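You operate a simulated robot arm through the tools that you are given. There is no shell and no other tool.

Carry out the task below with a simulated robot arm. There is one attempt and no reset: what you move stays moved.

## Task
Put things in order on the wall bench near the doors. At the end: the clear bottle from the wall bench near the doors stands where the yellow funnel stood; the yellow funnel is on the small brown box (marked "RINGS"); the green block (marked "READY") stands where the clear lined red-cap flask stood; the clear lined red-cap flask stands where the clear bottle stood; whatever was shut is shut again. Leave all else as you found it, and nothing knocked over.

Only the result counts: the job must be done as asked and must still hold three seconds after the hand-in. Knocking over, shifting, dropping, spilling or breaking anything else fails it. Lids that push on must go on centred and level and be pressed home; caps that screw on are set level and turned clockwise until they are tight.

## Robot
A 7-joint arm with a two-finger parallel gripper, fixed in place. Base frame: the origin is at the foot of the arm, x ahead of it, y to its left, z up; the work surface is at about z = 0. Units: m, degrees, N and s.
With the tool pointing down near the work surface it reaches from about 0.22 to 0.58 m from the base axis. Its first joint turns from -66.0 to 66.0 degrees. Payload 2.5 kg.
The tool frame sits at the grasp point between the pads (the TCP): z along the fingers, y along the line on which they close. The tips reach 0.023 m beyond it. Largest opening 0.094 m; finger width 0.038, thickness 0.01; the body of the gripper, 0.054 by 0.096 m, starts 0.039 m behind the TCP.
Orientation is told as [roll, pitch, yaw] about the base's x, y, z axes, in that order, counted from this pose: with the fingers straight down and closing along the base's y, the tool's x points along the base's -x, its y along +y and its z along -z.

## Interface
- The arm moves only by the tool send_rows. Its argument "plan" is text: rows parted by semicolons, each of 7 numbers parted by spaces: the shift along the tool's x, y, z in units of 150 mm (1.0 is 150 mm), then the turn, a rotation vector about the tool's x, y, z in units of 120 degrees (1.0 is 120 degrees), then the finger opening in m, from 0 to 0.094. In form: x y z rx ry rz gripper; .... A call has 1 to 20 rows; each row is the pose to reach, as a shift and turn from the pose commanded when the call began, along the tool's axes at that moment. A call with a number of a shift or a turn outside -1 to 1 is refused whole. Rows are played at 5 a second. More than 0.05 m and 8.6 degrees between two rows, or a gripper value outside its range, and nothing of the call is played. Where a pose cannot be reached the arm comes as near as it can. A force on the tool above 40 N (or 10 N above the force at the start of the call, whichever is more), or a blocked arm, ends the call early, and 0.2 s more pass. The fingers move at their own pace (about 0.108 m/s each) and stop on an object; they squeeze with about 26 N. The grip force told is the motor's: it shows also when the fingers shut on nothing. Time passes only in rows, and 0.2 s behind the last, so rows that repeat a pose let the fingers close. It gives the time, the measured TCP pose, the force on the tool (base axes), the opening and the grip force at its end, in the units of the frame above (readings bear some noise), with the torque about the TCP (base axes, N m) and any sound that the robot's microphone picked up.
- Cameras (640 x 400 px; columns grow to the right, rows downward): "scene" is fixed at [0.1105, -0.3991, 0.5539]; the picture's right is [0.88, -0.47, 0.00], its down [-0.22, -0.41, -0.89] and it looks along [0.41, 0.78, -0.46] (base axes); focal length 338 px, centre (320, 200). "wrist" rides on the gripper at [0.086, 0.016, -0.075] in the tool frame; the picture's right is [-0.18, 0.98, 0.00], its down [-0.58, -0.11, -0.81] and it looks along [-0.79, -0.15, 0.59] (tool axes); focal length 243 px, centre (320, 200). There is no depth. A picture from a camera that has moved, and an enlarged one, comes with that camera's place and axes in the base frame and with its lens.
- camera(camera): a new picture of that camera. No time passes.
- close_up(camera, box): a new picture of the part [left, top, right, bottom] of that camera's present view, enlarged. No time passes.
- hand_in(): hands the job in; it is judged then, once.

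Places have to be worked out from the pictures, the camera data and where the tool is seen. Open the gripper and draw the arm clear of the work before you hand the job in, unless the task says otherwise.

The tools are called after "Request:" as name(argument=value, ...) on one line, values as JSON. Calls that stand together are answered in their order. send_rows: Moves the arm, as the interface text tells. Its arguments: {"type":"object","properties":{"plan":{"type":"string"}},"required":["plan"]} The other tools are called the same way: camera (camera) takes a picture; close_up (camera, box) takes an enlarged picture of a part of a camera's view; hand_in () hands the job in.

At the start:

```text
time: 0.0
tool_pos: [0.2621, 0.3035, 0.3716]
orientation: [0.0, -0.1, -0.1]
wrist_force: [0.6, -0.1, -0.4]
wrist_torque: [-0.02, 0.01, -0.01]
gripper_width: 0.0939
gripper_force: 0.0
```

scene: 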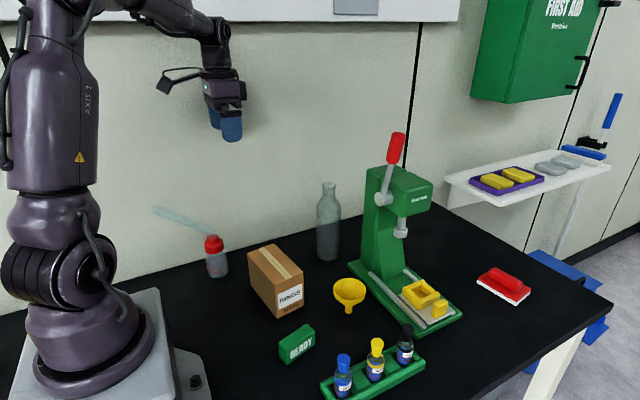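
wrist: 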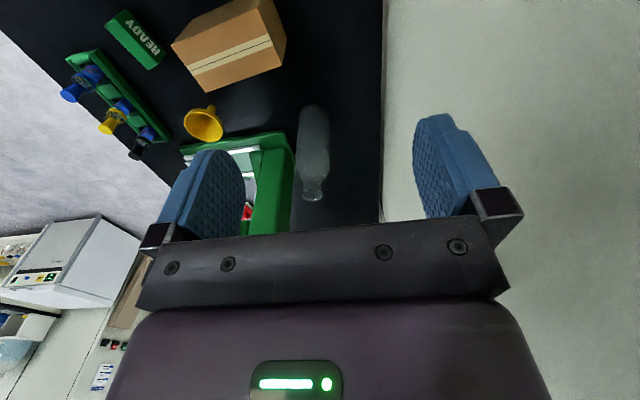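

I'll begin by looking closer at the scene: the bench shows a box, bottle, funnel, flask with a tube-like thing behind, green block, rack of bottles and a press.

Request:
close_up(camera="scene", box=[140, 170, 380, 320])

Request:
close_up(camera="scene", box=[240, 250, 480, 400])

Request:
close_up(camera="wrist", box=[60, 0, 400, 212])

```text
2.67 times, centred on (260, 245) of scene
camera zoom: at [0.1105, -0.3991, 0.5539], right [0.88, -0.47, 0.0], down [-0.22, -0.41, -0.89], along [0.41, 0.78, -0.46], focal length 901 px, centre (480, 80)
```

zoom: 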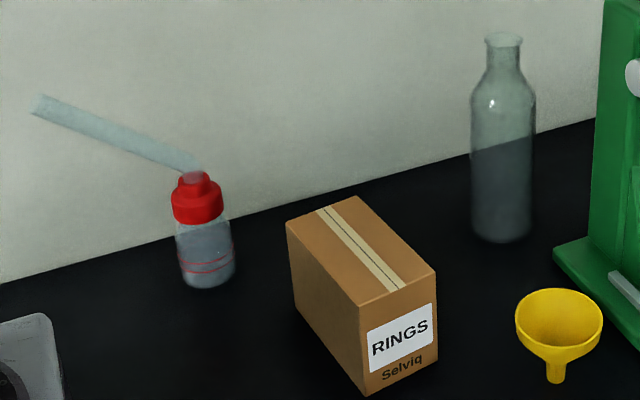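

```text
2.67 times, centred on (360, 325) of scene
camera zoom: at [0.1105, -0.3991, 0.5539], right [0.88, -0.47, 0.0], down [-0.22, -0.41, -0.89], along [0.41, 0.78, -0.46], focal length 901 px, centre (213, -133)
```

zoom: 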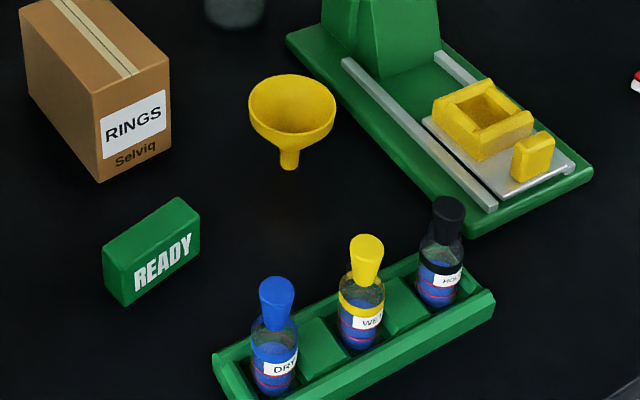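

```text
1.88 times, centred on (230, 106) of wrist
camera zoom: at [0.176, 0.3207, 0.4466], right [0.18, 0.98, 0.0], down [0.58, -0.11, 0.81], along [0.79, -0.15, -0.59], focal length 457 px, centre (489, 377)
```

zoom: 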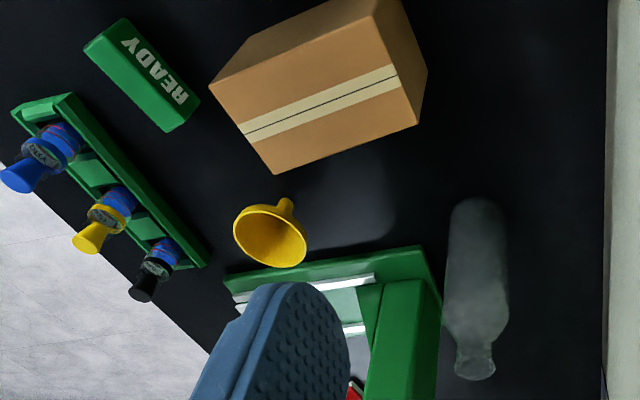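

I'll zoom in further on the flask, funnel and block to measure their shapes before planning grasps.

Request:
close_up(camera="scene", box=[140, 190, 250, 290])

Request:
close_up(camera="scene", box=[260, 265, 390, 375])

Request:
close_up(camera="scene", box=[300, 170, 400, 280])

```text
4.00 times, centred on (195, 240) of scene
camera zoom: at [0.1105, -0.3991, 0.5539], right [0.88, -0.47, 0.0], down [-0.22, -0.41, -0.89], along [0.41, 0.78, -0.46], focal length 1351 px, centre (820, 40)
```

zoom: 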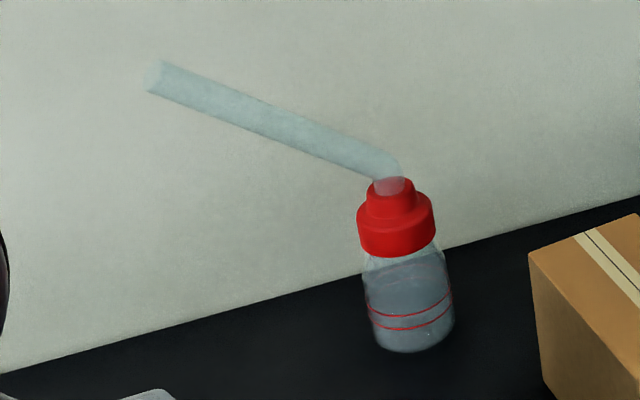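

```text
3.64 times, centred on (325, 320) of scene
camera zoom: at [0.1105, -0.3991, 0.5539], right [0.88, -0.47, 0.0], down [-0.22, -0.41, -0.89], along [0.41, 0.78, -0.46], focal length 1228 px, centre (302, -236)
```

zoom: 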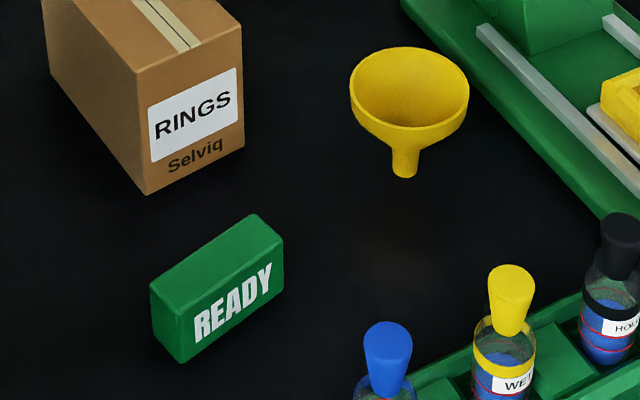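

```text
3.64 times, centred on (350, 225) of scene
camera zoom: at [0.1105, -0.3991, 0.5539], right [0.88, -0.47, 0.0], down [-0.22, -0.41, -0.89], along [0.41, 0.78, -0.46], focal length 1228 px, centre (211, 109)
```

zoom: 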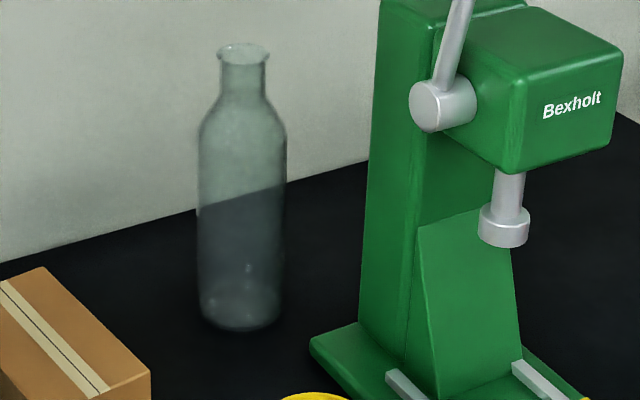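

From both cameras I place things at: funnel axis ≈ (0.415, 0.047), rim z ≈ 0.066, Ø 0.068; bottle ≈ (0.480, 0.249), height ≈ 0.206; box top centre ≈ (0.299, 0.169), z ≈ 0.093; press left edge x ≈ 0.50. I'll move the arm toward a point above the funnel first, staying high.

Request:
send_rows(plan="-0.117 -0.117 0.06 0 0 0 0.094; -0.233 -0.233 0.12 0 0 0 0.094; -0.35 -0.35 0.18 0 0 0 0.094; -0.467 -0.467 0.24 0 0 0 0.094; -0.583 -0.583 0.3 0 0 0 0.094; -0.7 -0.7 0.36 0 0 0 0.094; -0.817 -0.817 0.42 0 0 0 0.094; -0.933 -0.933 0.48 0 0 0 0.094")

```text
time: 1.8
tool_pos: [0.4021, 0.1645, 0.2999]
orientation: [0.0, 0.0, 0.0]
wrist_force: [0.0, -0.8, 0.4]
wrist_torque: [-0.01, 0.02, 0.0]
gripper_width: 0.0941
gripper_force: 0.1
```

The arm is at (0.402, 0.164, 0.300). Next I go to (0.4155, 0.0475, 0.17) above the funnel and look.

Request:
send_rows(plan="-0.015 -0.129 0.1 0 0 0 0.094; -0.03 -0.258 0.2 0 0 0 0.094; -0.045 -0.387 0.33 0 0 0 0.094; -0.06 -0.515 0.46 0 0 0 0.094; -0.075 -0.644 0.6 0 0 0 0.094; -0.089 -0.773 0.73 0 0 0 0.094; -0.089 -0.773 0.86 0 0 0 0.094")

Request:
camera(camera="wrist")

Request:
camera(camera="scene")

```text
time: 3.4
tool_pos: [0.415, 0.0474, 0.1714]
orientation: [0.0, 0.0, 0.0]
wrist_force: [-0.5, 0.0, 1.0]
wrist_torque: [-0.02, 0.0, -0.03]
gripper_width: 0.0939
gripper_force: 0.1
```

```text
taken
camera wrist: at [0.3283, 0.0644, 0.2466], right [0.18, 0.98, 0.0], down [0.58, -0.11, 0.81], along [0.79, -0.15, -0.59], focal length 243 px, centre (320, 200)
```

wrist: 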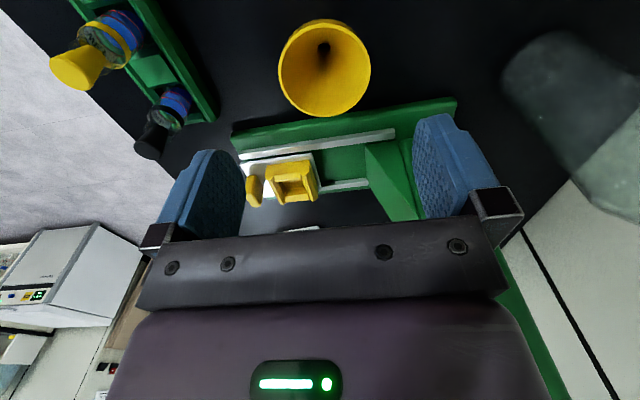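

```text
taken
```

scene: 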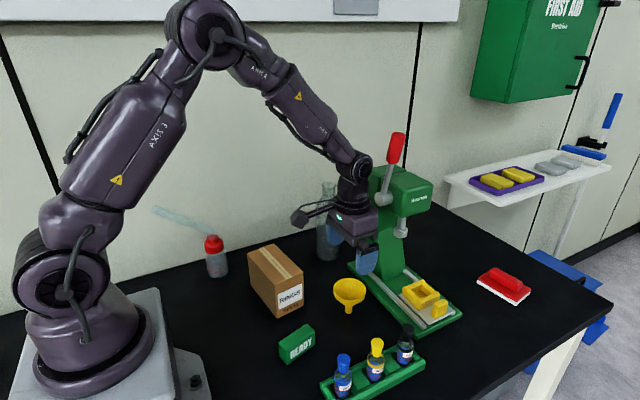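

The wrist view puts the funnel's rim at about (0.411, 0.052), slightly off my scene estimate. I correct to that and lower to z ≈ 0.112 (tips still above the rim) to recheck centring.

Request:
send_rows(plan="0.01 0.015 0.1 0 0 0 0.094; 0.02 0.03 0.2 0 0 0 0.094; 0.02 0.03 0.3 0 0 0 0.094; 0.02 0.03 0.39 0 0 0 0.094")

Request:
camera(camera="wrist")

Request:
close_up(camera="scene", box=[290, 220, 430, 330])

```text
time: 4.4
tool_pos: [0.4123, 0.0516, 0.1112]
orientation: [0.0, 0.0, 0.0]
wrist_force: [0.5, -0.2, -0.3]
wrist_torque: [-0.02, -0.01, 0.03]
gripper_width: 0.0941
gripper_force: 0.0
```

```text
taken
camera wrist: at [0.3255, 0.0684, 0.1865], right [0.18, 0.98, 0.0], down [0.58, -0.11, 0.81], along [0.79, -0.15, -0.59], focal length 243 px, centre (320, 200)
```

wrist: 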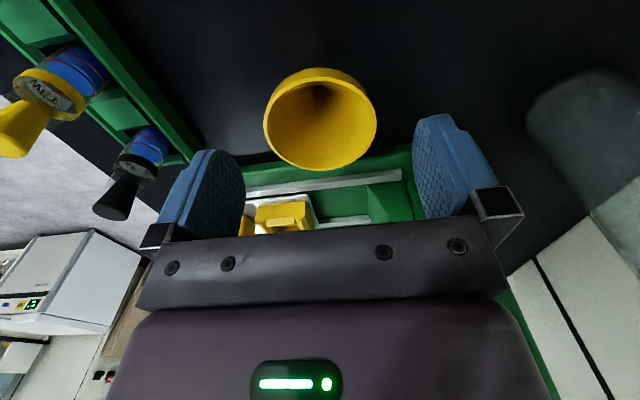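

```text
3.64 times, centred on (360, 275) of scene
camera zoom: at [0.1105, -0.3991, 0.5539], right [0.88, -0.47, 0.0], down [-0.22, -0.41, -0.89], along [0.41, 0.78, -0.46], focal length 1228 px, centre (174, -73)
```

zoom: 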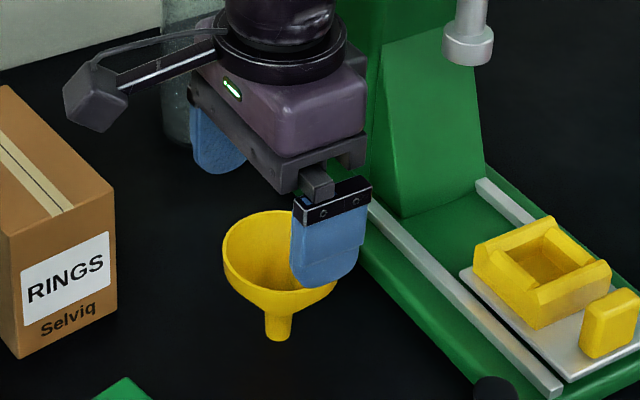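

The funnel is centred between the fingers (rim centre ≈ (0.410, 0.0525)). I descend to z ≈ 0.057 with open fingers, then close on the rim.

Request:
send_rows(plan="0.008 0.005 0.09 0 0 0 0.094; 0.01 0.006 0.18 0 0 0 0.094; 0.01 0.006 0.27 0 0 0 0.094; 0.01 0.006 0.36 0 0 0 0.094; 0.01 0.006 0.36 0 0 0 0.094")

Request:
camera(camera="wrist")

Request:
close_up(camera="scene", box=[290, 230, 430, 330])

```text
time: 5.6
tool_pos: [0.4128, 0.0529, 0.0576]
orientation: [0.0, -0.1, -0.1]
wrist_force: [-1.2, -1.5, 0.4]
wrist_torque: [0.02, 0.02, -0.01]
gripper_width: 0.0941
gripper_force: 0.0
```

```text
taken
camera wrist: at [0.3252, 0.0703, 0.1322], right [0.18, 0.98, 0.0], down [0.58, -0.11, 0.81], along [0.79, -0.15, -0.59], focal length 243 px, centre (320, 200)
```

wrist: 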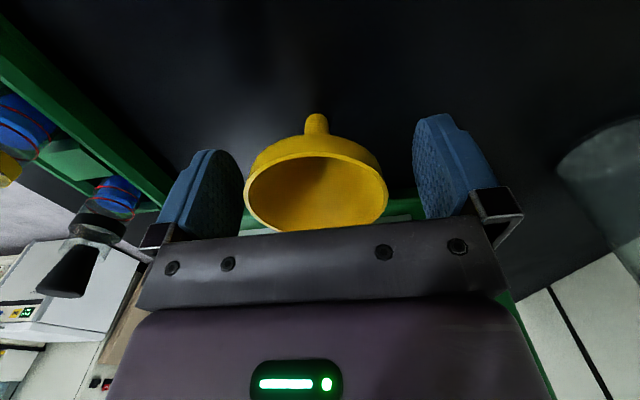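

```text
4.00 times, centred on (360, 280) of scene
camera zoom: at [0.1105, -0.3991, 0.5539], right [0.88, -0.47, 0.0], down [-0.22, -0.41, -0.89], along [0.41, 0.78, -0.46], focal length 1351 px, centre (160, -120)
```

zoom: 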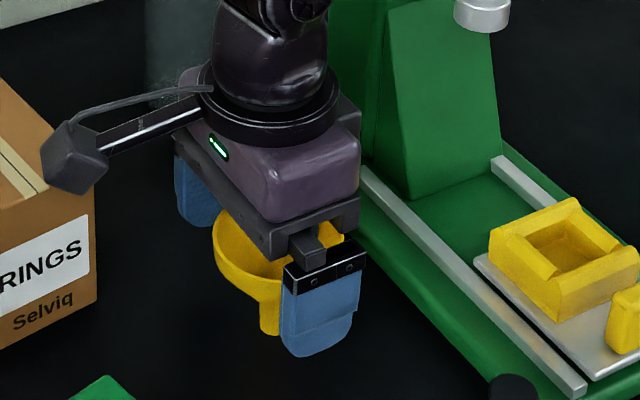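

Funnel sits centred between the pads. I close the fingers in gentle steps.

Request:
send_rows(plan="0 0 0 0 0 0 0.084; 0 0 0 0 0 0 0.078; 0 0 0 0 0 0 0.073; 0 0 0 0 0 0 0.069; 0 0 0 0 0 0 0.064; 0 0 0 0 0 0 0.055; 0 0 0 0 0 0 0.055")

Request:
camera(camera="wrist")

Request:
close_up(camera="scene", box=[290, 230, 430, 330])

```text
time: 7.2
tool_pos: [0.4123, 0.0529, 0.0564]
orientation: [-0.1, 0.0, 0.0]
wrist_force: [-0.3, -1.1, 0.1]
wrist_torque: [0.02, 0.02, -0.01]
gripper_width: 0.067
gripper_force: 26.1
```

```text
taken
camera wrist: at [0.3251, 0.0703, 0.1323], right [0.18, 0.98, 0.0], down [0.58, -0.11, 0.81], along [0.79, -0.15, -0.59], focal length 243 px, centre (320, 200)
```

wrist: 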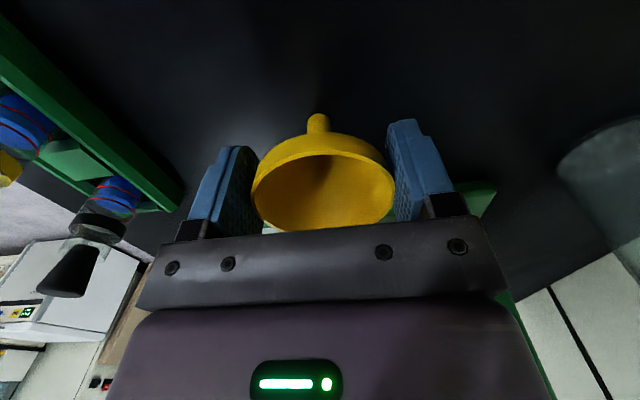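

```text
4.00 times, centred on (360, 280) of scene
camera zoom: at [0.1105, -0.3991, 0.5539], right [0.88, -0.47, 0.0], down [-0.22, -0.41, -0.89], along [0.41, 0.78, -0.46], focal length 1351 px, centre (160, -120)
```

zoom: 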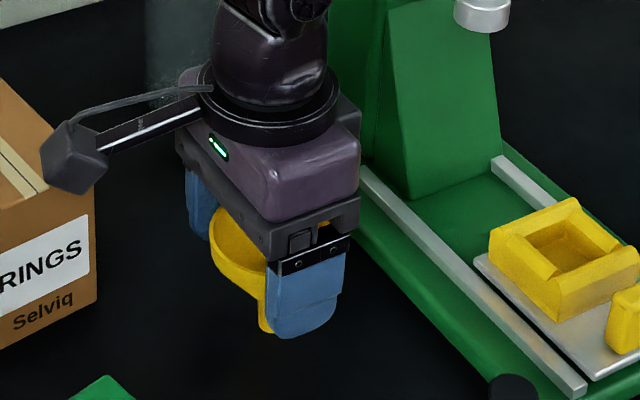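

Grip is firm at 0.067 m, and the funnel hangs straight. The funnel originally stood at ≈ (0.410, 0.050). I lift it straight up 0.14 m.

Request:
send_rows(plan="0 0 -0.05 0 0 0 0.055; 0 0 -0.15 0 0 0 0.055; 0 0 -0.3 0 0 0 0.055; 0 0 -0.45 0 0 0 0.055; 0 0 -0.6 0 0 0 0.055; 0 0 -0.75 0 0 0 0.055; 0 0 -0.85 0 0 0 0.055; 0 0 -0.93 0 0 0 0.055")

Request:
camera(camera="wrist")

Request:
camera(camera="scene")

```text
time: 9.0
tool_pos: [0.411, 0.0539, 0.2001]
orientation: [0.0, 0.1, -0.1]
wrist_force: [0.4, 0.4, -0.9]
wrist_torque: [-0.02, 0.01, -0.01]
gripper_width: 0.0672
gripper_force: 26.0
```

```text
taken
camera wrist: at [0.3247, 0.0713, 0.2735], right [0.18, 0.98, 0.0], down [0.58, -0.11, 0.81], along [0.79, -0.15, -0.59], focal length 243 px, centre (320, 200)
```

wrist: 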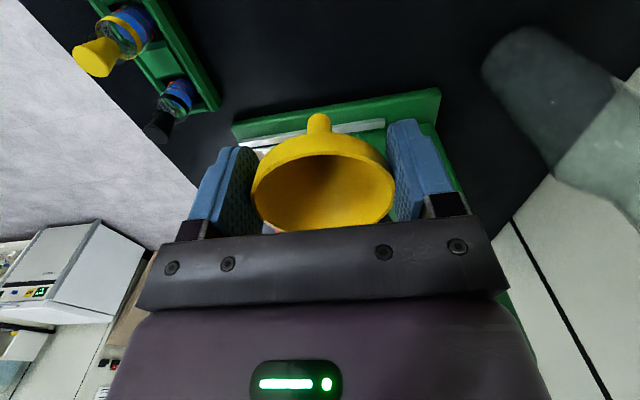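

```text
taken
```

scene: 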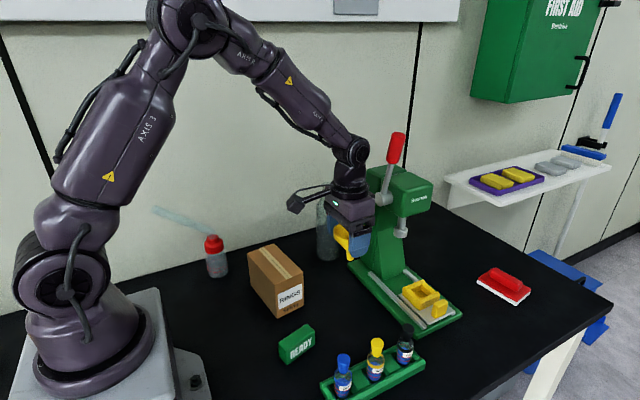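

The funnel is carried securely. Next I carry it to above the box centre, target TCP (0.302, 0.171, 0.197).

Request:
send_rows(plan="0.09 0.098 0 0 0 0 0.055; 0.183 0.197 0 0 0 0 0.055; 0.274 0.295 0 0 0 0 0.055; 0.365 0.393 0 0 0 0 0.055; 0.456 0.492 0 0 0 0 0.055; 0.548 0.59 0 0 0 0 0.055; 0.639 0.688 0 0 0 0 0.055; 0.73 0.787 0 0 0 0 0.055; 0.73 0.787 0 0 0 0 0.055")

Request:
camera(camera="wrist")

Request:
close_up(camera="scene", box=[200, 190, 360, 330])

```text
time: 11.0
tool_pos: [0.3038, 0.1721, 0.1971]
orientation: [0.1, 0.0, 0.0]
wrist_force: [0.2, 0.6, 0.2]
wrist_torque: [-0.01, 0.03, 0.0]
gripper_width: 0.0671
gripper_force: 25.6
```

```text
taken
camera wrist: at [0.216, 0.1888, 0.2724], right [0.18, 0.98, 0.0], down [0.58, -0.11, 0.81], along [0.79, -0.15, -0.59], focal length 243 px, centre (320, 200)
```

wrist: 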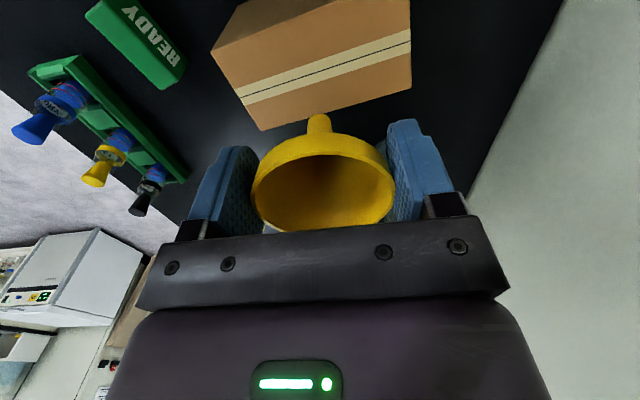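

```text
2.86 times, centred on (280, 260) of scene
camera zoom: at [0.1105, -0.3991, 0.5539], right [0.88, -0.47, 0.0], down [-0.22, -0.41, -0.89], along [0.41, 0.78, -0.46], focal length 965 px, centre (434, 29)
```

zoom: 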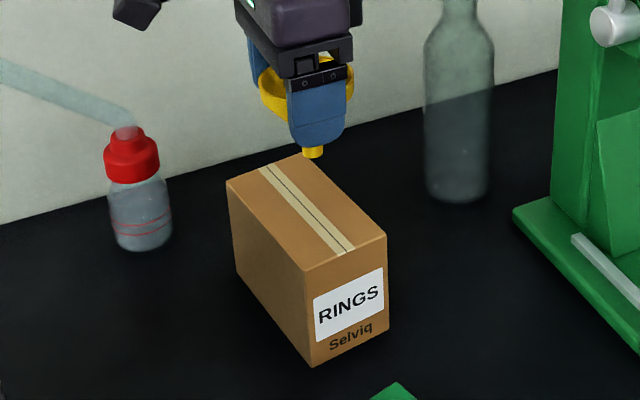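

The box top centre computes to ≈ (0.2995, 0.1715) and the funnel hangs right over it. I lower it to a few millimetres above the lid of the box.

Request:
send_rows(plan="0.01 0 0.08 0 0 0 0.055; 0.01 0 0.16 0 0 0 0.055; 0.01 0 0.22 0 0 0 0.055; 0.01 0 0.26 0 0 0 0.055; 0.01 0 0.26 0 0 0 0.055")

Request:
close_up(camera="wrist", box=[200, 0, 440, 240])

Request:
close_up(camera="scene", box=[240, 200, 340, 300])

```text
time: 12.2
tool_pos: [0.3007, 0.1718, 0.1574]
orientation: [0.0, 0.0, 0.0]
wrist_force: [-0.5, 1.0, 0.2]
wrist_torque: [0.02, 0.0, 0.0]
gripper_width: 0.0671
gripper_force: 25.6
```

```text
1.67 times, centred on (320, 120) of wrist
camera zoom: at [0.2143, 0.1891, 0.2338], right [0.18, 0.98, 0.0], down [0.58, -0.11, 0.81], along [0.79, -0.15, -0.59], focal length 404 px, centre (320, 333)
```

zoom: 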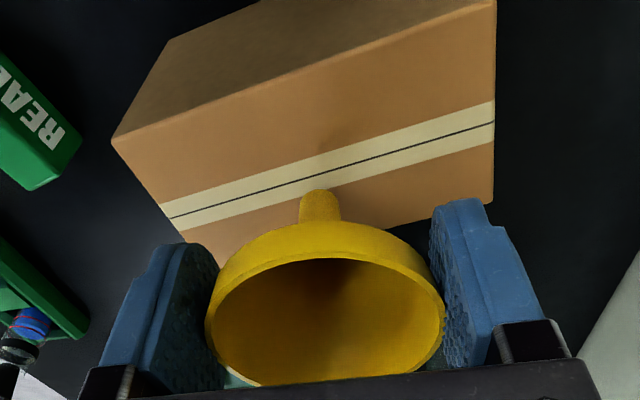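

```text
4.00 times, centred on (290, 250) of scene
camera zoom: at [0.1105, -0.3991, 0.5539], right [0.88, -0.47, 0.0], down [-0.22, -0.41, -0.89], along [0.41, 0.78, -0.46], focal length 1351 px, centre (440, 0)
```

zoom: 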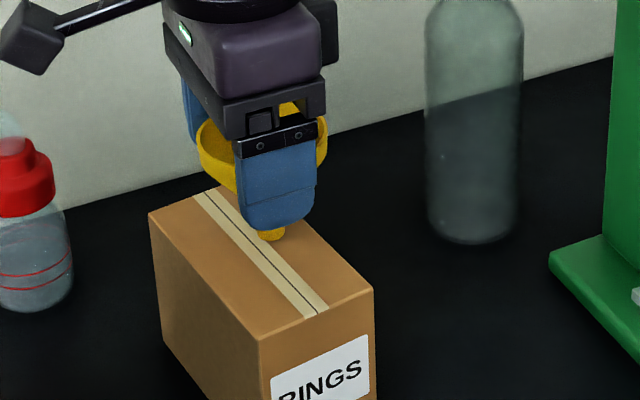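

The stem tip is a few mm toward +x of the tape line, so I nudge -x by 4 mm and lower in millimetre steps while watching the force.

Request:
send_rows(plan="0.015 0 0 0 0 0 0.055; 0.027 0 0.01 0 0 0 0.055; 0.027 0 0.02 0 0 0 0.055; 0.027 0 0.03 0 0 0 0.055; 0.027 0 0.03 0 0 0 0.055")

Request:
close_up(camera="scene", box=[260, 230, 320, 280])

Request:
close_up(camera="wrist", box=[220, 40, 420, 240])

```text
time: 13.4
tool_pos: [0.2961, 0.172, 0.1549]
orientation: [0.0, 0.0, 0.1]
wrist_force: [-0.4, 0.1, -0.9]
wrist_torque: [0.0, -0.01, 0.0]
gripper_width: 0.0671
gripper_force: 26.4
```

```text
8.00 times, centred on (290, 255) of scene
camera zoom: at [0.1105, -0.3991, 0.5539], right [0.88, -0.47, 0.0], down [-0.22, -0.41, -0.89], along [0.41, 0.78, -0.46], focal length 2702 px, centre (560, -240)
```

zoom: 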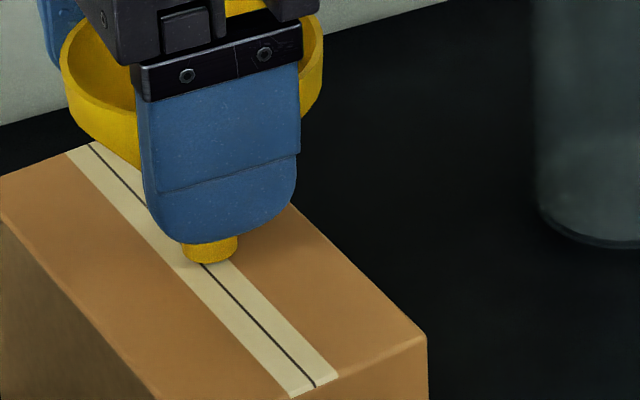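

```text
2.00 times, centred on (320, 140) of wrist
camera zoom: at [0.21, 0.1878, 0.2291], right [0.18, 0.98, 0.0], down [0.58, -0.11, 0.81], along [0.79, -0.15, -0.59], focal length 485 px, centre (320, 320)
```

zoom: 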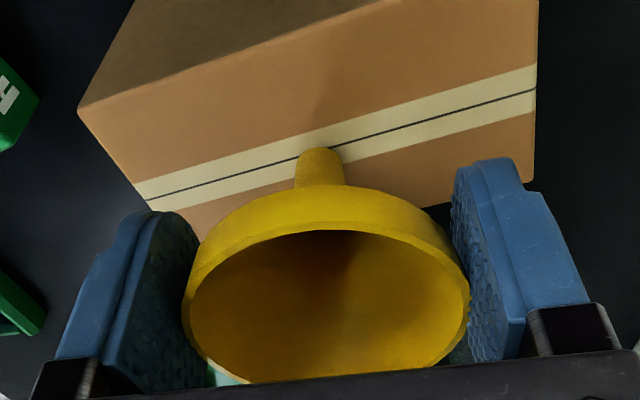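

The stem is centred on the tape line. I keep lowering in 0.75–1 mm steps to find contact.

Request:
send_rows(plan="0 0 0.006 0 0 0 0.055; 0 0 0.012 0 0 0 0.055; 0 0 0.018 0 0 0 0.055; 0 0 0.018 0 0 0 0.055")

Request:
close_up(camera="scene", box=[260, 230, 320, 280])

```text
time: 14.4
tool_pos: [0.2961, 0.1714, 0.1521]
orientation: [0.0, -0.1, -0.1]
wrist_force: [-0.8, -3.6, 16.6]
wrist_torque: [-0.1, -0.06, -0.03]
gripper_width: 0.0671
gripper_force: 25.6
```

```text
8.00 times, centred on (290, 255) of scene
camera zoom: at [0.1104, -0.3992, 0.5539], right [0.88, -0.47, 0.0], down [-0.22, -0.41, -0.89], along [0.41, 0.78, -0.46], focal length 2702 px, centre (560, -240)
```

zoom: 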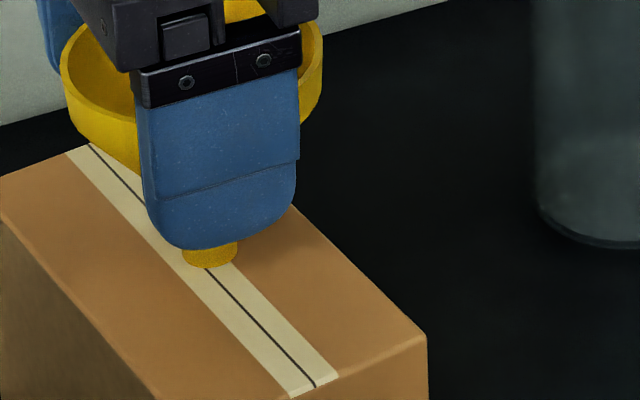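

The funnel touched the box (16.6 N up). I ease up slightly to take off most of the load before releasing.

Request:
send_rows(plan="0 0 -0.005 0 0 0 0.055; 0 0 -0.005 0 0 0 0.055")

```text
time: 15.0
tool_pos: [0.2961, 0.1716, 0.1519]
orientation: [0.0, -0.1, 0.0]
wrist_force: [1.5, -0.5, 8.7]
wrist_torque: [0.0, -0.15, -0.01]
gripper_width: 0.0673
gripper_force: 26.0
```

Request:
send_rows(plan="0 0 -0.004 0 0 0 0.055; 0 0 -0.004 0 0 0 0.055")

```text
time: 15.6
tool_pos: [0.2955, 0.1706, 0.1531]
orientation: [0.0, 0.1, 0.0]
wrist_force: [0.8, 1.0, 1.7]
wrist_torque: [0.07, -0.03, 0.0]
gripper_width: 0.0672
gripper_force: 26.9
```

Only 1.7 N remains, so the funnel stands on the box. I open the fingers gradually.

Request:
send_rows(plan="0 0 0 0 0 0 0.068; 0 0 0 0 0 0 0.07; 0 0 0 0 0 0 0.074; 0 0 0 0 0 0 0.08; 0 0 0 0 0 0 0.088; 0 0 0 0 0 0 0.094; 0 0 0 0 0 0 0.094")

Request:
camera(camera="wrist")

Request:
close_up(camera="scene", box=[240, 200, 340, 280])

```text
time: 17.2
tool_pos: [0.2962, 0.1706, 0.1522]
orientation: [-0.1, 0.1, -0.1]
wrist_force: [-0.6, 0.3, 0.3]
wrist_torque: [0.01, 0.0, 0.03]
gripper_width: 0.0938
gripper_force: 0.0
```

```text
taken
camera wrist: at [0.2094, 0.1883, 0.2274], right [0.18, 0.98, 0.0], down [0.58, -0.11, 0.81], along [0.79, -0.15, -0.59], focal length 243 px, centre (320, 200)
```

wrist: 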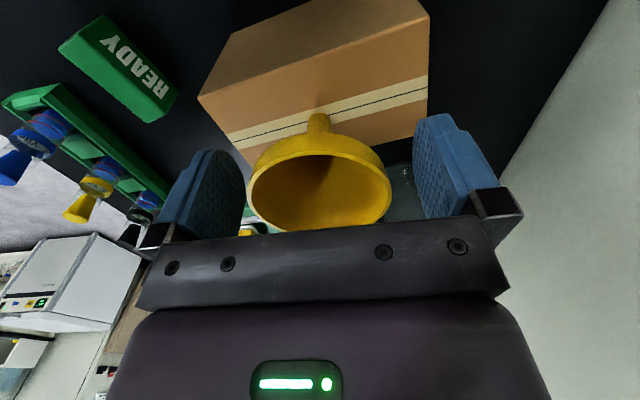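

```text
5.00 times, centred on (290, 240) of scene
camera zoom: at [0.1105, -0.3991, 0.5539], right [0.88, -0.47, 0.0], down [-0.22, -0.41, -0.89], along [0.41, 0.78, -0.46], focal length 1689 px, centre (470, 0)
```

zoom: 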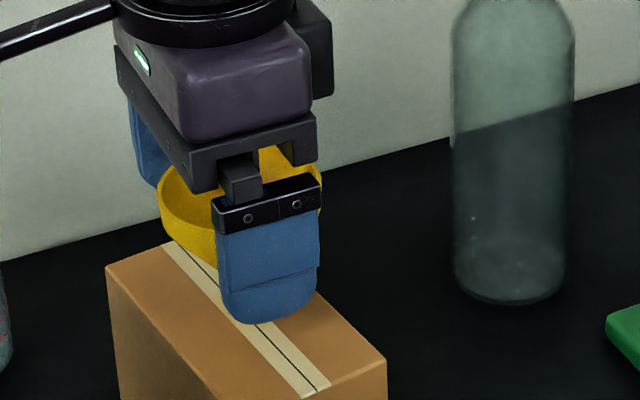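

The funnel stands alone on the box. I raise the gripper straight up, clear of it.

Request:
send_rows(plan="0 0 -0.06 0 0 0 0.094; 0 0 -0.16 0 0 0 0.094; 0 0 -0.3 0 0 0 0.094; 0 0 -0.45 0 0 0 0.094; 0 0 -0.6 0 0 0 0.094; 0 0 -0.75 0 0 0 0.094; 0 0 -0.9 0 0 0 0.094")

Request:
camera(camera="scene")

Request:
camera(camera="wrist")

```text
time: 18.8
tool_pos: [0.2951, 0.1707, 0.2882]
orientation: [0.1, 0.0, -0.1]
wrist_force: [0.0, -0.1, -0.8]
wrist_torque: [0.0, -0.01, 0.0]
gripper_width: 0.0939
gripper_force: 0.1
```

```text
taken
```

scene: 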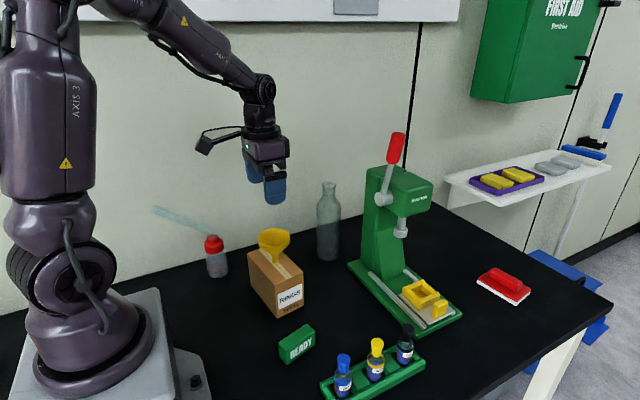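

```text
taken
camera wrist: at [0.2088, 0.1882, 0.3622], right [0.18, 0.98, 0.0], down [0.58, -0.11, 0.81], along [0.79, -0.15, -0.59], focal length 243 px, centre (320, 200)
```

wrist: 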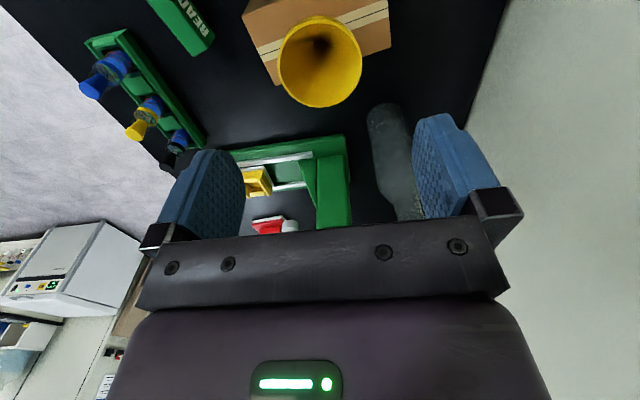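

The funnel stands properly on the box. Next I move toward the bottle at height z = 0.29 and take a closer look from (0.40, 0.245).

Request:
send_rows(plan="-0.1 0.07 0 0 0 0 0.094; -0.2 0.14 0 0 0 0 0.094; -0.3 0.21 0 0 0 0 0.094; -0.4 0.28 0 0 0 0 0.094; -0.5 0.35 0 0 0 0 0.094; -0.6 0.42 0 0 0 0 0.094; -0.7 0.49 0 0 0 0 0.094")

Request:
camera(camera="wrist")

Request:
camera(camera="scene")

```text
time: 20.4
tool_pos: [0.4016, 0.2445, 0.2887]
orientation: [0.0, 0.0, 0.0]
wrist_force: [-0.1, -0.4, -1.2]
wrist_torque: [0.01, 0.0, 0.05]
gripper_width: 0.0939
gripper_force: 0.0
```

```text
taken
camera wrist: at [0.3151, 0.2621, 0.3634], right [0.18, 0.98, 0.0], down [0.58, -0.11, 0.81], along [0.79, -0.15, -0.59], focal length 243 px, centre (320, 200)
```

wrist: 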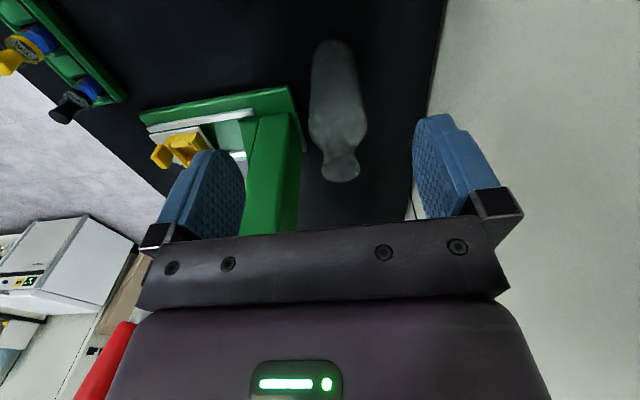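

```text
taken
```

scene: 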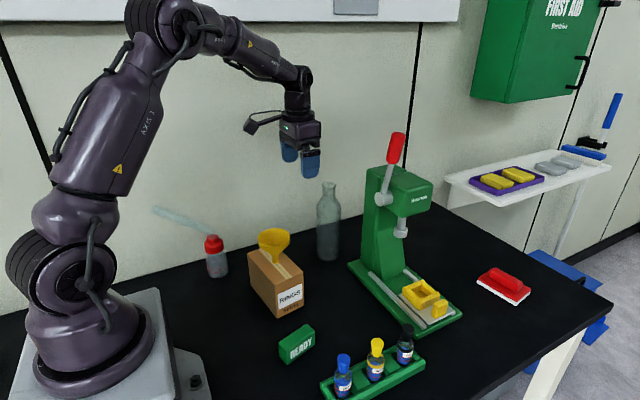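

I zoom into the wrist view of the bottle to pin its axis down.

Request:
close_up(camera="wrist", box=[270, 20, 410, 200])

```text
2.22 times, centred on (340, 110) of wrist
camera zoom: at [0.3151, 0.2621, 0.3634], right [0.18, 0.98, 0.0], down [0.58, -0.11, 0.81], along [0.79, -0.15, -0.59], focal length 539 px, centre (276, 400)
```

zoom: 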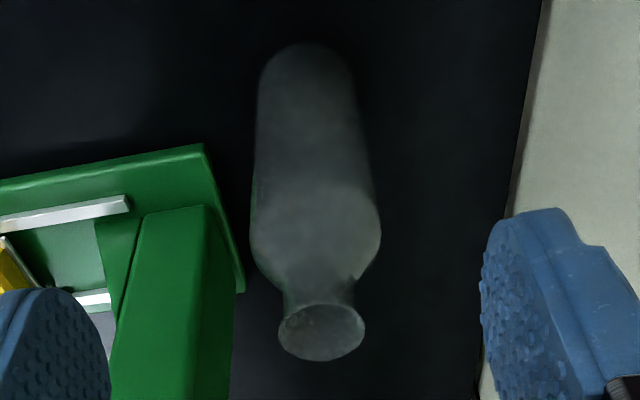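

Mouth and base agree on a bottle axis at ≈ (0.481, 0.251), height ≈ 0.207. I move above it and lower to z = 0.245 with tips still above the mouth, then check.

Request:
send_rows(plan="-0.133 0.012 0 0 0 0 0.094; -0.267 0.024 0 0 0 0 0.094; -0.4 0.036 0 0 0 0 0.094; -0.533 0.047 0 0 0 0 0.094; -0.533 0.047 0.1 0 0 0 0.094; -0.533 0.047 0.2 0 0 0 0.094; -0.533 0.047 0.29 0 0 0 0.094")

Request:
camera(camera="wrist")

Request:
camera(camera="scene")

```text
time: 22.0
tool_pos: [0.4816, 0.2511, 0.2442]
orientation: [0.0, 0.0, 0.0]
wrist_force: [-0.7, 0.5, -0.1]
wrist_torque: [-0.04, 0.0, 0.02]
gripper_width: 0.094
gripper_force: 0.0
```

```text
taken
camera wrist: at [0.3954, 0.2684, 0.3189], right [0.18, 0.98, 0.0], down [0.58, -0.11, 0.81], along [0.79, -0.15, -0.59], focal length 243 px, centre (320, 200)
```

wrist: 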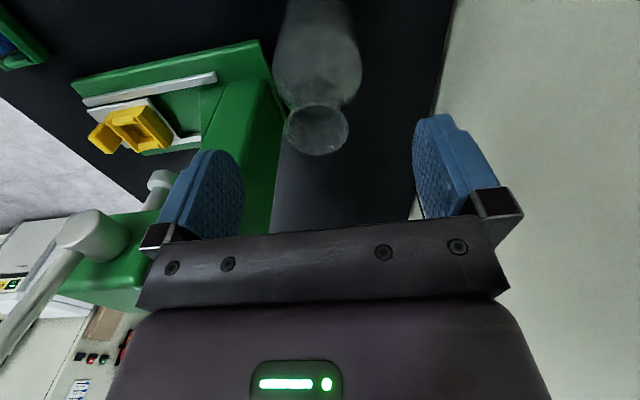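

```text
taken
```

scene: 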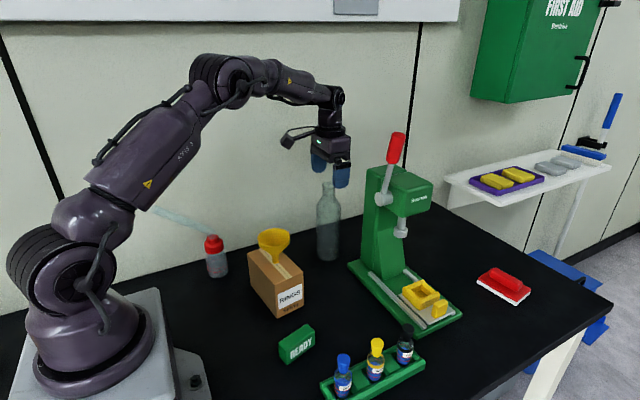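

The mouth is centred between the fingers. I descend to z ≈ 0.196 so that the pads straddle the neck, then close slowly.

Request:
send_rows(plan="0 0 0.08 0 0 0 0.094; 0 0 0.16 0 0 0 0.094; 0 0 0.24 0 0 0 0.094; 0 0 0.32 0 0 0 0.094; 0 0 0.32 0 0 0 0.08; 0 0 0.32 0 0 0 0.065; 0 0 0.32 0 0 0 0.052; 0 0 0.32 0 0 0 0.044")

Request:
camera(camera="wrist")

Request:
close_up(camera="scene", box=[270, 120, 410, 270])

```text
time: 23.8
tool_pos: [0.4816, 0.2514, 0.197]
orientation: [0.0, 0.1, 0.0]
wrist_force: [-0.6, 0.7, 0.7]
wrist_torque: [0.0, 0.01, -0.04]
gripper_width: 0.0439
gripper_force: 0.1
```

```text
taken
camera wrist: at [0.395, 0.2683, 0.2716], right [0.18, 0.98, 0.0], down [0.58, -0.11, 0.81], along [0.79, -0.15, -0.59], focal length 243 px, centre (320, 200)
```

wrist: 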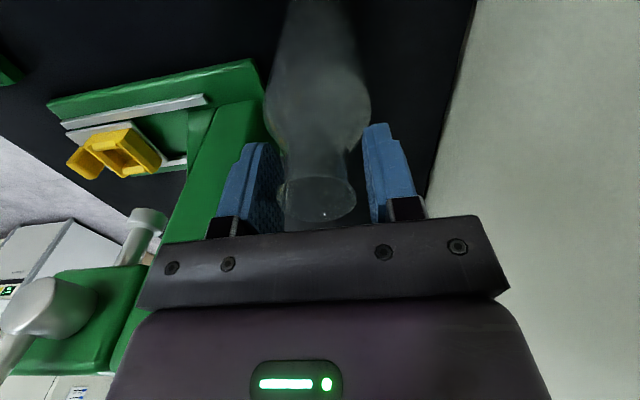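

```text
2.67 times, centred on (340, 195) of scene
camera zoom: at [0.1105, -0.3991, 0.5539], right [0.88, -0.47, 0.0], down [-0.22, -0.41, -0.89], along [0.41, 0.78, -0.46], focal length 901 px, centre (267, 213)
```

zoom: 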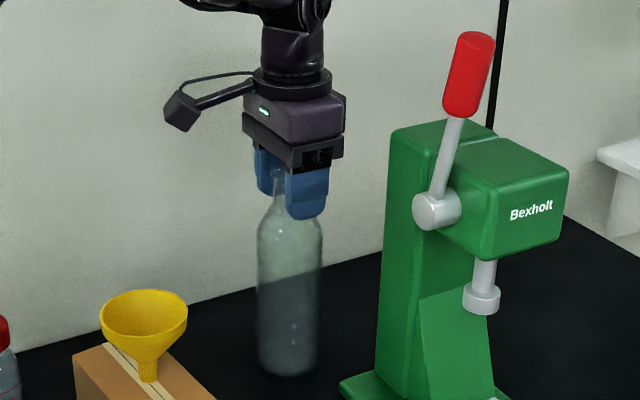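

The pads straddle the neck evenly. I close on it.

Request:
send_rows(plan="0 0 0 0 0 0 0.04; 0 0 0 0 0 0 0.037; 0 0 0 0 0 0 0.034; 0 0 0 0 0 0 0.03; 0 0 0 0 0 0 0.02; 0 0 0 0 0 0 0.02; 0 0 0 0 0 0 0.02")

Request:
camera(camera="wrist")

Request:
close_up(camera="scene", box=[270, 120, 410, 270])

```text
time: 25.4
tool_pos: [0.4818, 0.2518, 0.1977]
orientation: [0.2, -0.1, 0.0]
wrist_force: [0.8, -0.5, 13.1]
wrist_torque: [-0.05, -0.14, 0.05]
gripper_width: 0.0355
gripper_force: 26.0
```

```text
taken
camera wrist: at [0.3953, 0.2683, 0.2724], right [0.18, 0.98, 0.0], down [0.58, -0.11, 0.81], along [0.79, -0.15, -0.59], focal length 243 px, centre (320, 200)
```

wrist: 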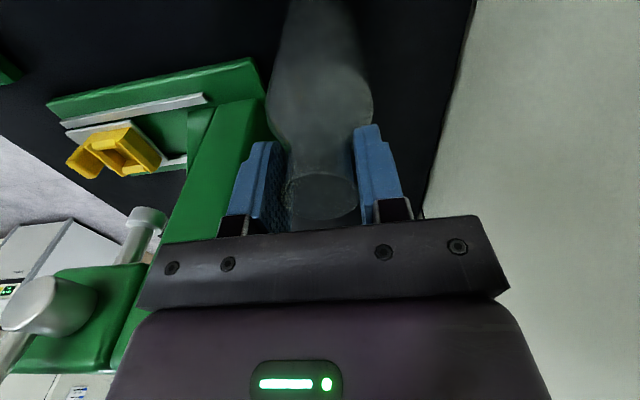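

```text
2.67 times, centred on (340, 195) of scene
camera zoom: at [0.1104, -0.3992, 0.5539], right [0.88, -0.47, 0.0], down [-0.22, -0.41, -0.89], along [0.41, 0.78, -0.46], focal length 901 px, centre (267, 213)
```

zoom: 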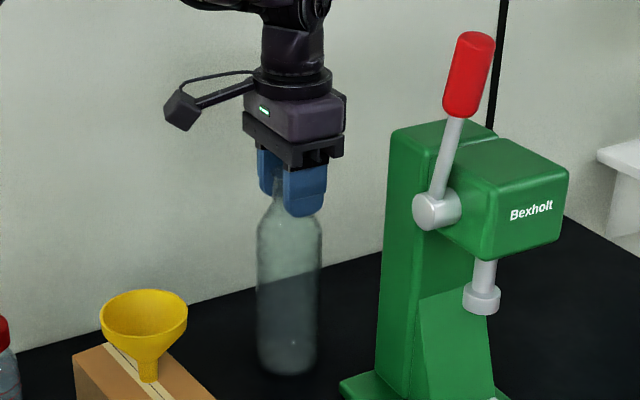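

The tool feels 13 N upward after closing, suggesting that the fingertips are wedging on the shoulder flare. I'll zoom in to check before deciding on a regrip.

Request:
close_up(camera="scene", box=[305, 160, 365, 220])

Request:
close_up(camera="wrist", box=[220, 60, 420, 240])

```text
6.67 times, centred on (335, 190) of scene
camera zoom: at [0.1104, -0.3992, 0.5539], right [0.88, -0.47, 0.0], down [-0.22, -0.41, -0.89], along [0.41, 0.78, -0.46], focal length 2252 px, centre (220, 267)
```

zoom: 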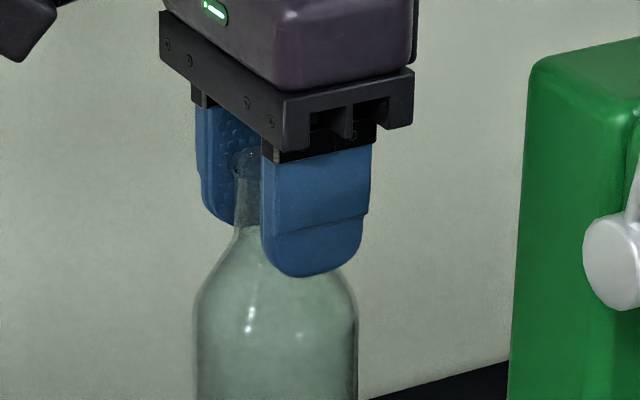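

```text
2.22 times, centred on (320, 150) of wrist
camera zoom: at [0.3953, 0.2683, 0.2724], right [0.18, 0.98, 0.0], down [0.58, -0.11, 0.81], along [0.79, -0.15, -0.59], focal length 539 px, centre (320, 311)
```

zoom: 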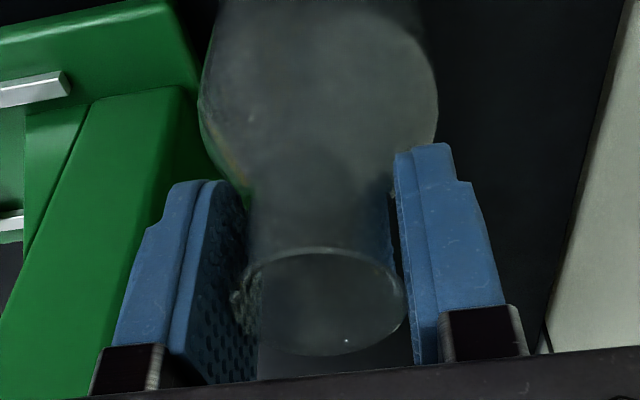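

The tips just reach the flare. I reopen, rise 5 mm so the pads take only neck and rim, and close again.

Request:
send_rows(plan="0 0 0 0 0 0 0.037; 0 0 0 0 0 0 0.04; 0 0 0 0 0 0 0.044; 0 0 -0.018 0 0 0 0.044; 0 0 -0.036 0 0 0 0.044; 0 0 -0.036 0 0 0 0.044; 0 0 -0.036 0 0 0 0.04; 0 0 -0.036 0 0 0 0.037; 0 0 -0.036 0 0 0 0.034; 0 0 -0.036 0 0 0 0.03; 0 0 -0.036 0 0 0 0.02; 0 0 -0.036 0 0 0 0.02")

Request:
close_up(camera="scene", box=[270, 120, 410, 270])

Request:
close_up(camera="wrist", box=[220, 60, 420, 240])

```text
time: 28.0
tool_pos: [0.4814, 0.2505, 0.2016]
orientation: [0.0, -0.1, -0.1]
wrist_force: [-0.4, 0.0, 1.1]
wrist_torque: [0.0, 0.0, 0.03]
gripper_width: 0.0349
gripper_force: 26.0
```

```text
2.67 times, centred on (340, 195) of scene
camera zoom: at [0.1105, -0.3991, 0.5539], right [0.88, -0.47, 0.0], down [-0.22, -0.41, -0.89], along [0.41, 0.78, -0.46], focal length 901 px, centre (267, 213)
```

zoom: 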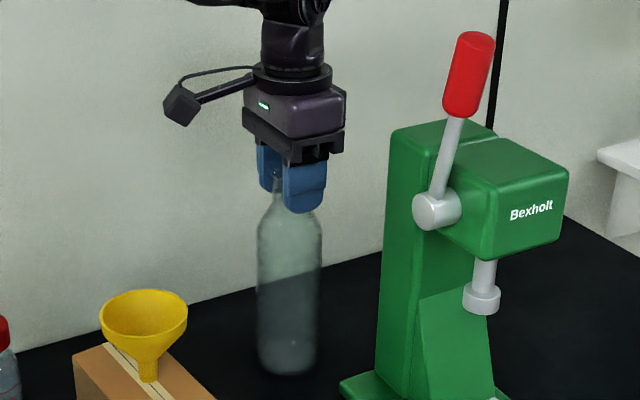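

```text
2.22 times, centred on (320, 150) of wrist
camera zoom: at [0.3948, 0.268, 0.2767], right [0.18, 0.98, 0.0], down [0.58, -0.11, 0.81], along [0.79, -0.15, -0.59], focal length 539 px, centre (320, 311)
```

zoom: 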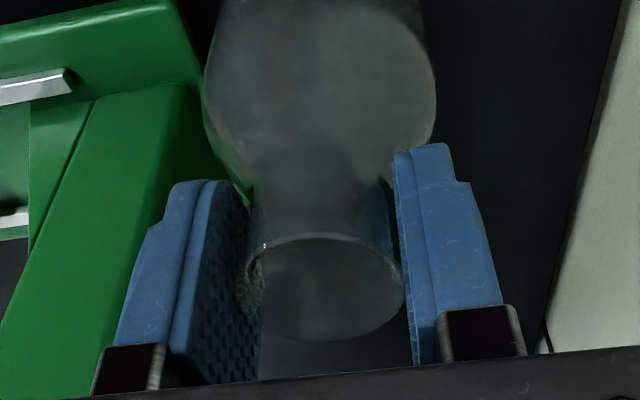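

Now the vertical force is negligible. I lift 3 cm slowly and check that the bottle hangs straight.

Request:
send_rows(plan="0 0 -0.02 0 0 0 0.02; 0 0 -0.05 0 0 0 0.02; 0 0 -0.1 0 0 0 0.02; 0 0 -0.15 0 0 0 0.02; 0 0 -0.2 0 0 0 0.02; 0 0 -0.2 0 0 0 0.02")

Request:
close_up(camera="scene", box=[270, 120, 410, 270])

Request:
camera(camera="wrist")

```text
time: 29.4
tool_pos: [0.4816, 0.2518, 0.2309]
orientation: [0.0, 0.0, 0.1]
wrist_force: [0.3, -0.2, -2.0]
wrist_torque: [0.01, -0.01, -0.04]
gripper_width: 0.0348
gripper_force: 25.5
```

```text
2.67 times, centred on (340, 195) of scene
camera zoom: at [0.1105, -0.3991, 0.5539], right [0.88, -0.47, 0.0], down [-0.22, -0.41, -0.89], along [0.41, 0.78, -0.46], focal length 901 px, centre (267, 213)
```

zoom: 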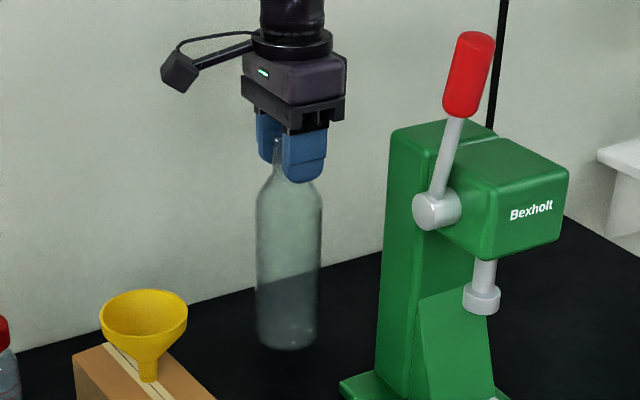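

```text
taken
camera wrist: at [0.3946, 0.2687, 0.3066], right [0.18, 0.98, 0.0], down [0.58, -0.11, 0.81], along [0.79, -0.15, -0.59], focal length 243 px, centre (320, 200)
```

wrist: 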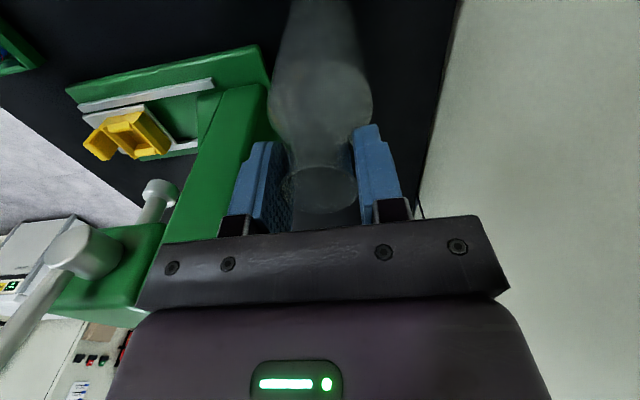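

The bottle hangs straight and is light. I take it toward the funnel's old spot, first away from the press in -x, then along -y.

Request:
send_rows(plan="0.1 0 0 0 0 0 0.02; 0.2 0 0 0 0 0 0.02; 0.3 -0.05 0 0 0 0 0.02; 0.38 -0.15 0 0 0 0 0.02; 0.43 -0.27 0 0 0 0 0.02; 0.46 -0.4 0 0 0 0 0.02; 0.469 -0.53 0 0 0 0 0.02; 0.469 -0.66 0 0 0 0 0.02; 0.469 -0.79 0 0 0 0 0.02; 0.469 -0.9 0 0 0 0 0.02; 0.469 -0.98 0 0 0 0 0.02")

Request:
camera(camera="scene")

```text
time: 31.8
tool_pos: [0.4117, 0.1025, 0.2329]
orientation: [0.0, 0.0, 0.0]
wrist_force: [1.1, 0.4, -2.0]
wrist_torque: [-0.04, -0.02, -0.01]
gripper_width: 0.035
gripper_force: 26.2
```

```text
taken
```

scene: 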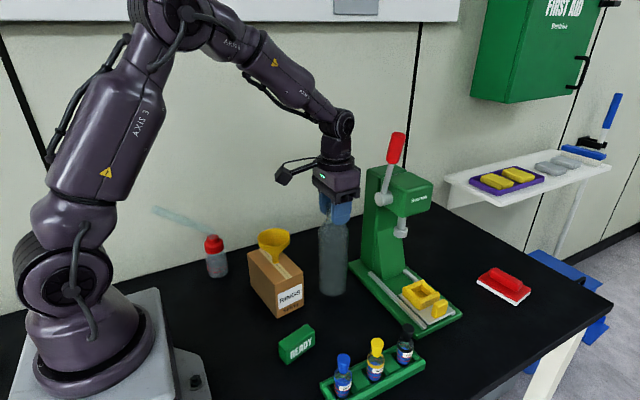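

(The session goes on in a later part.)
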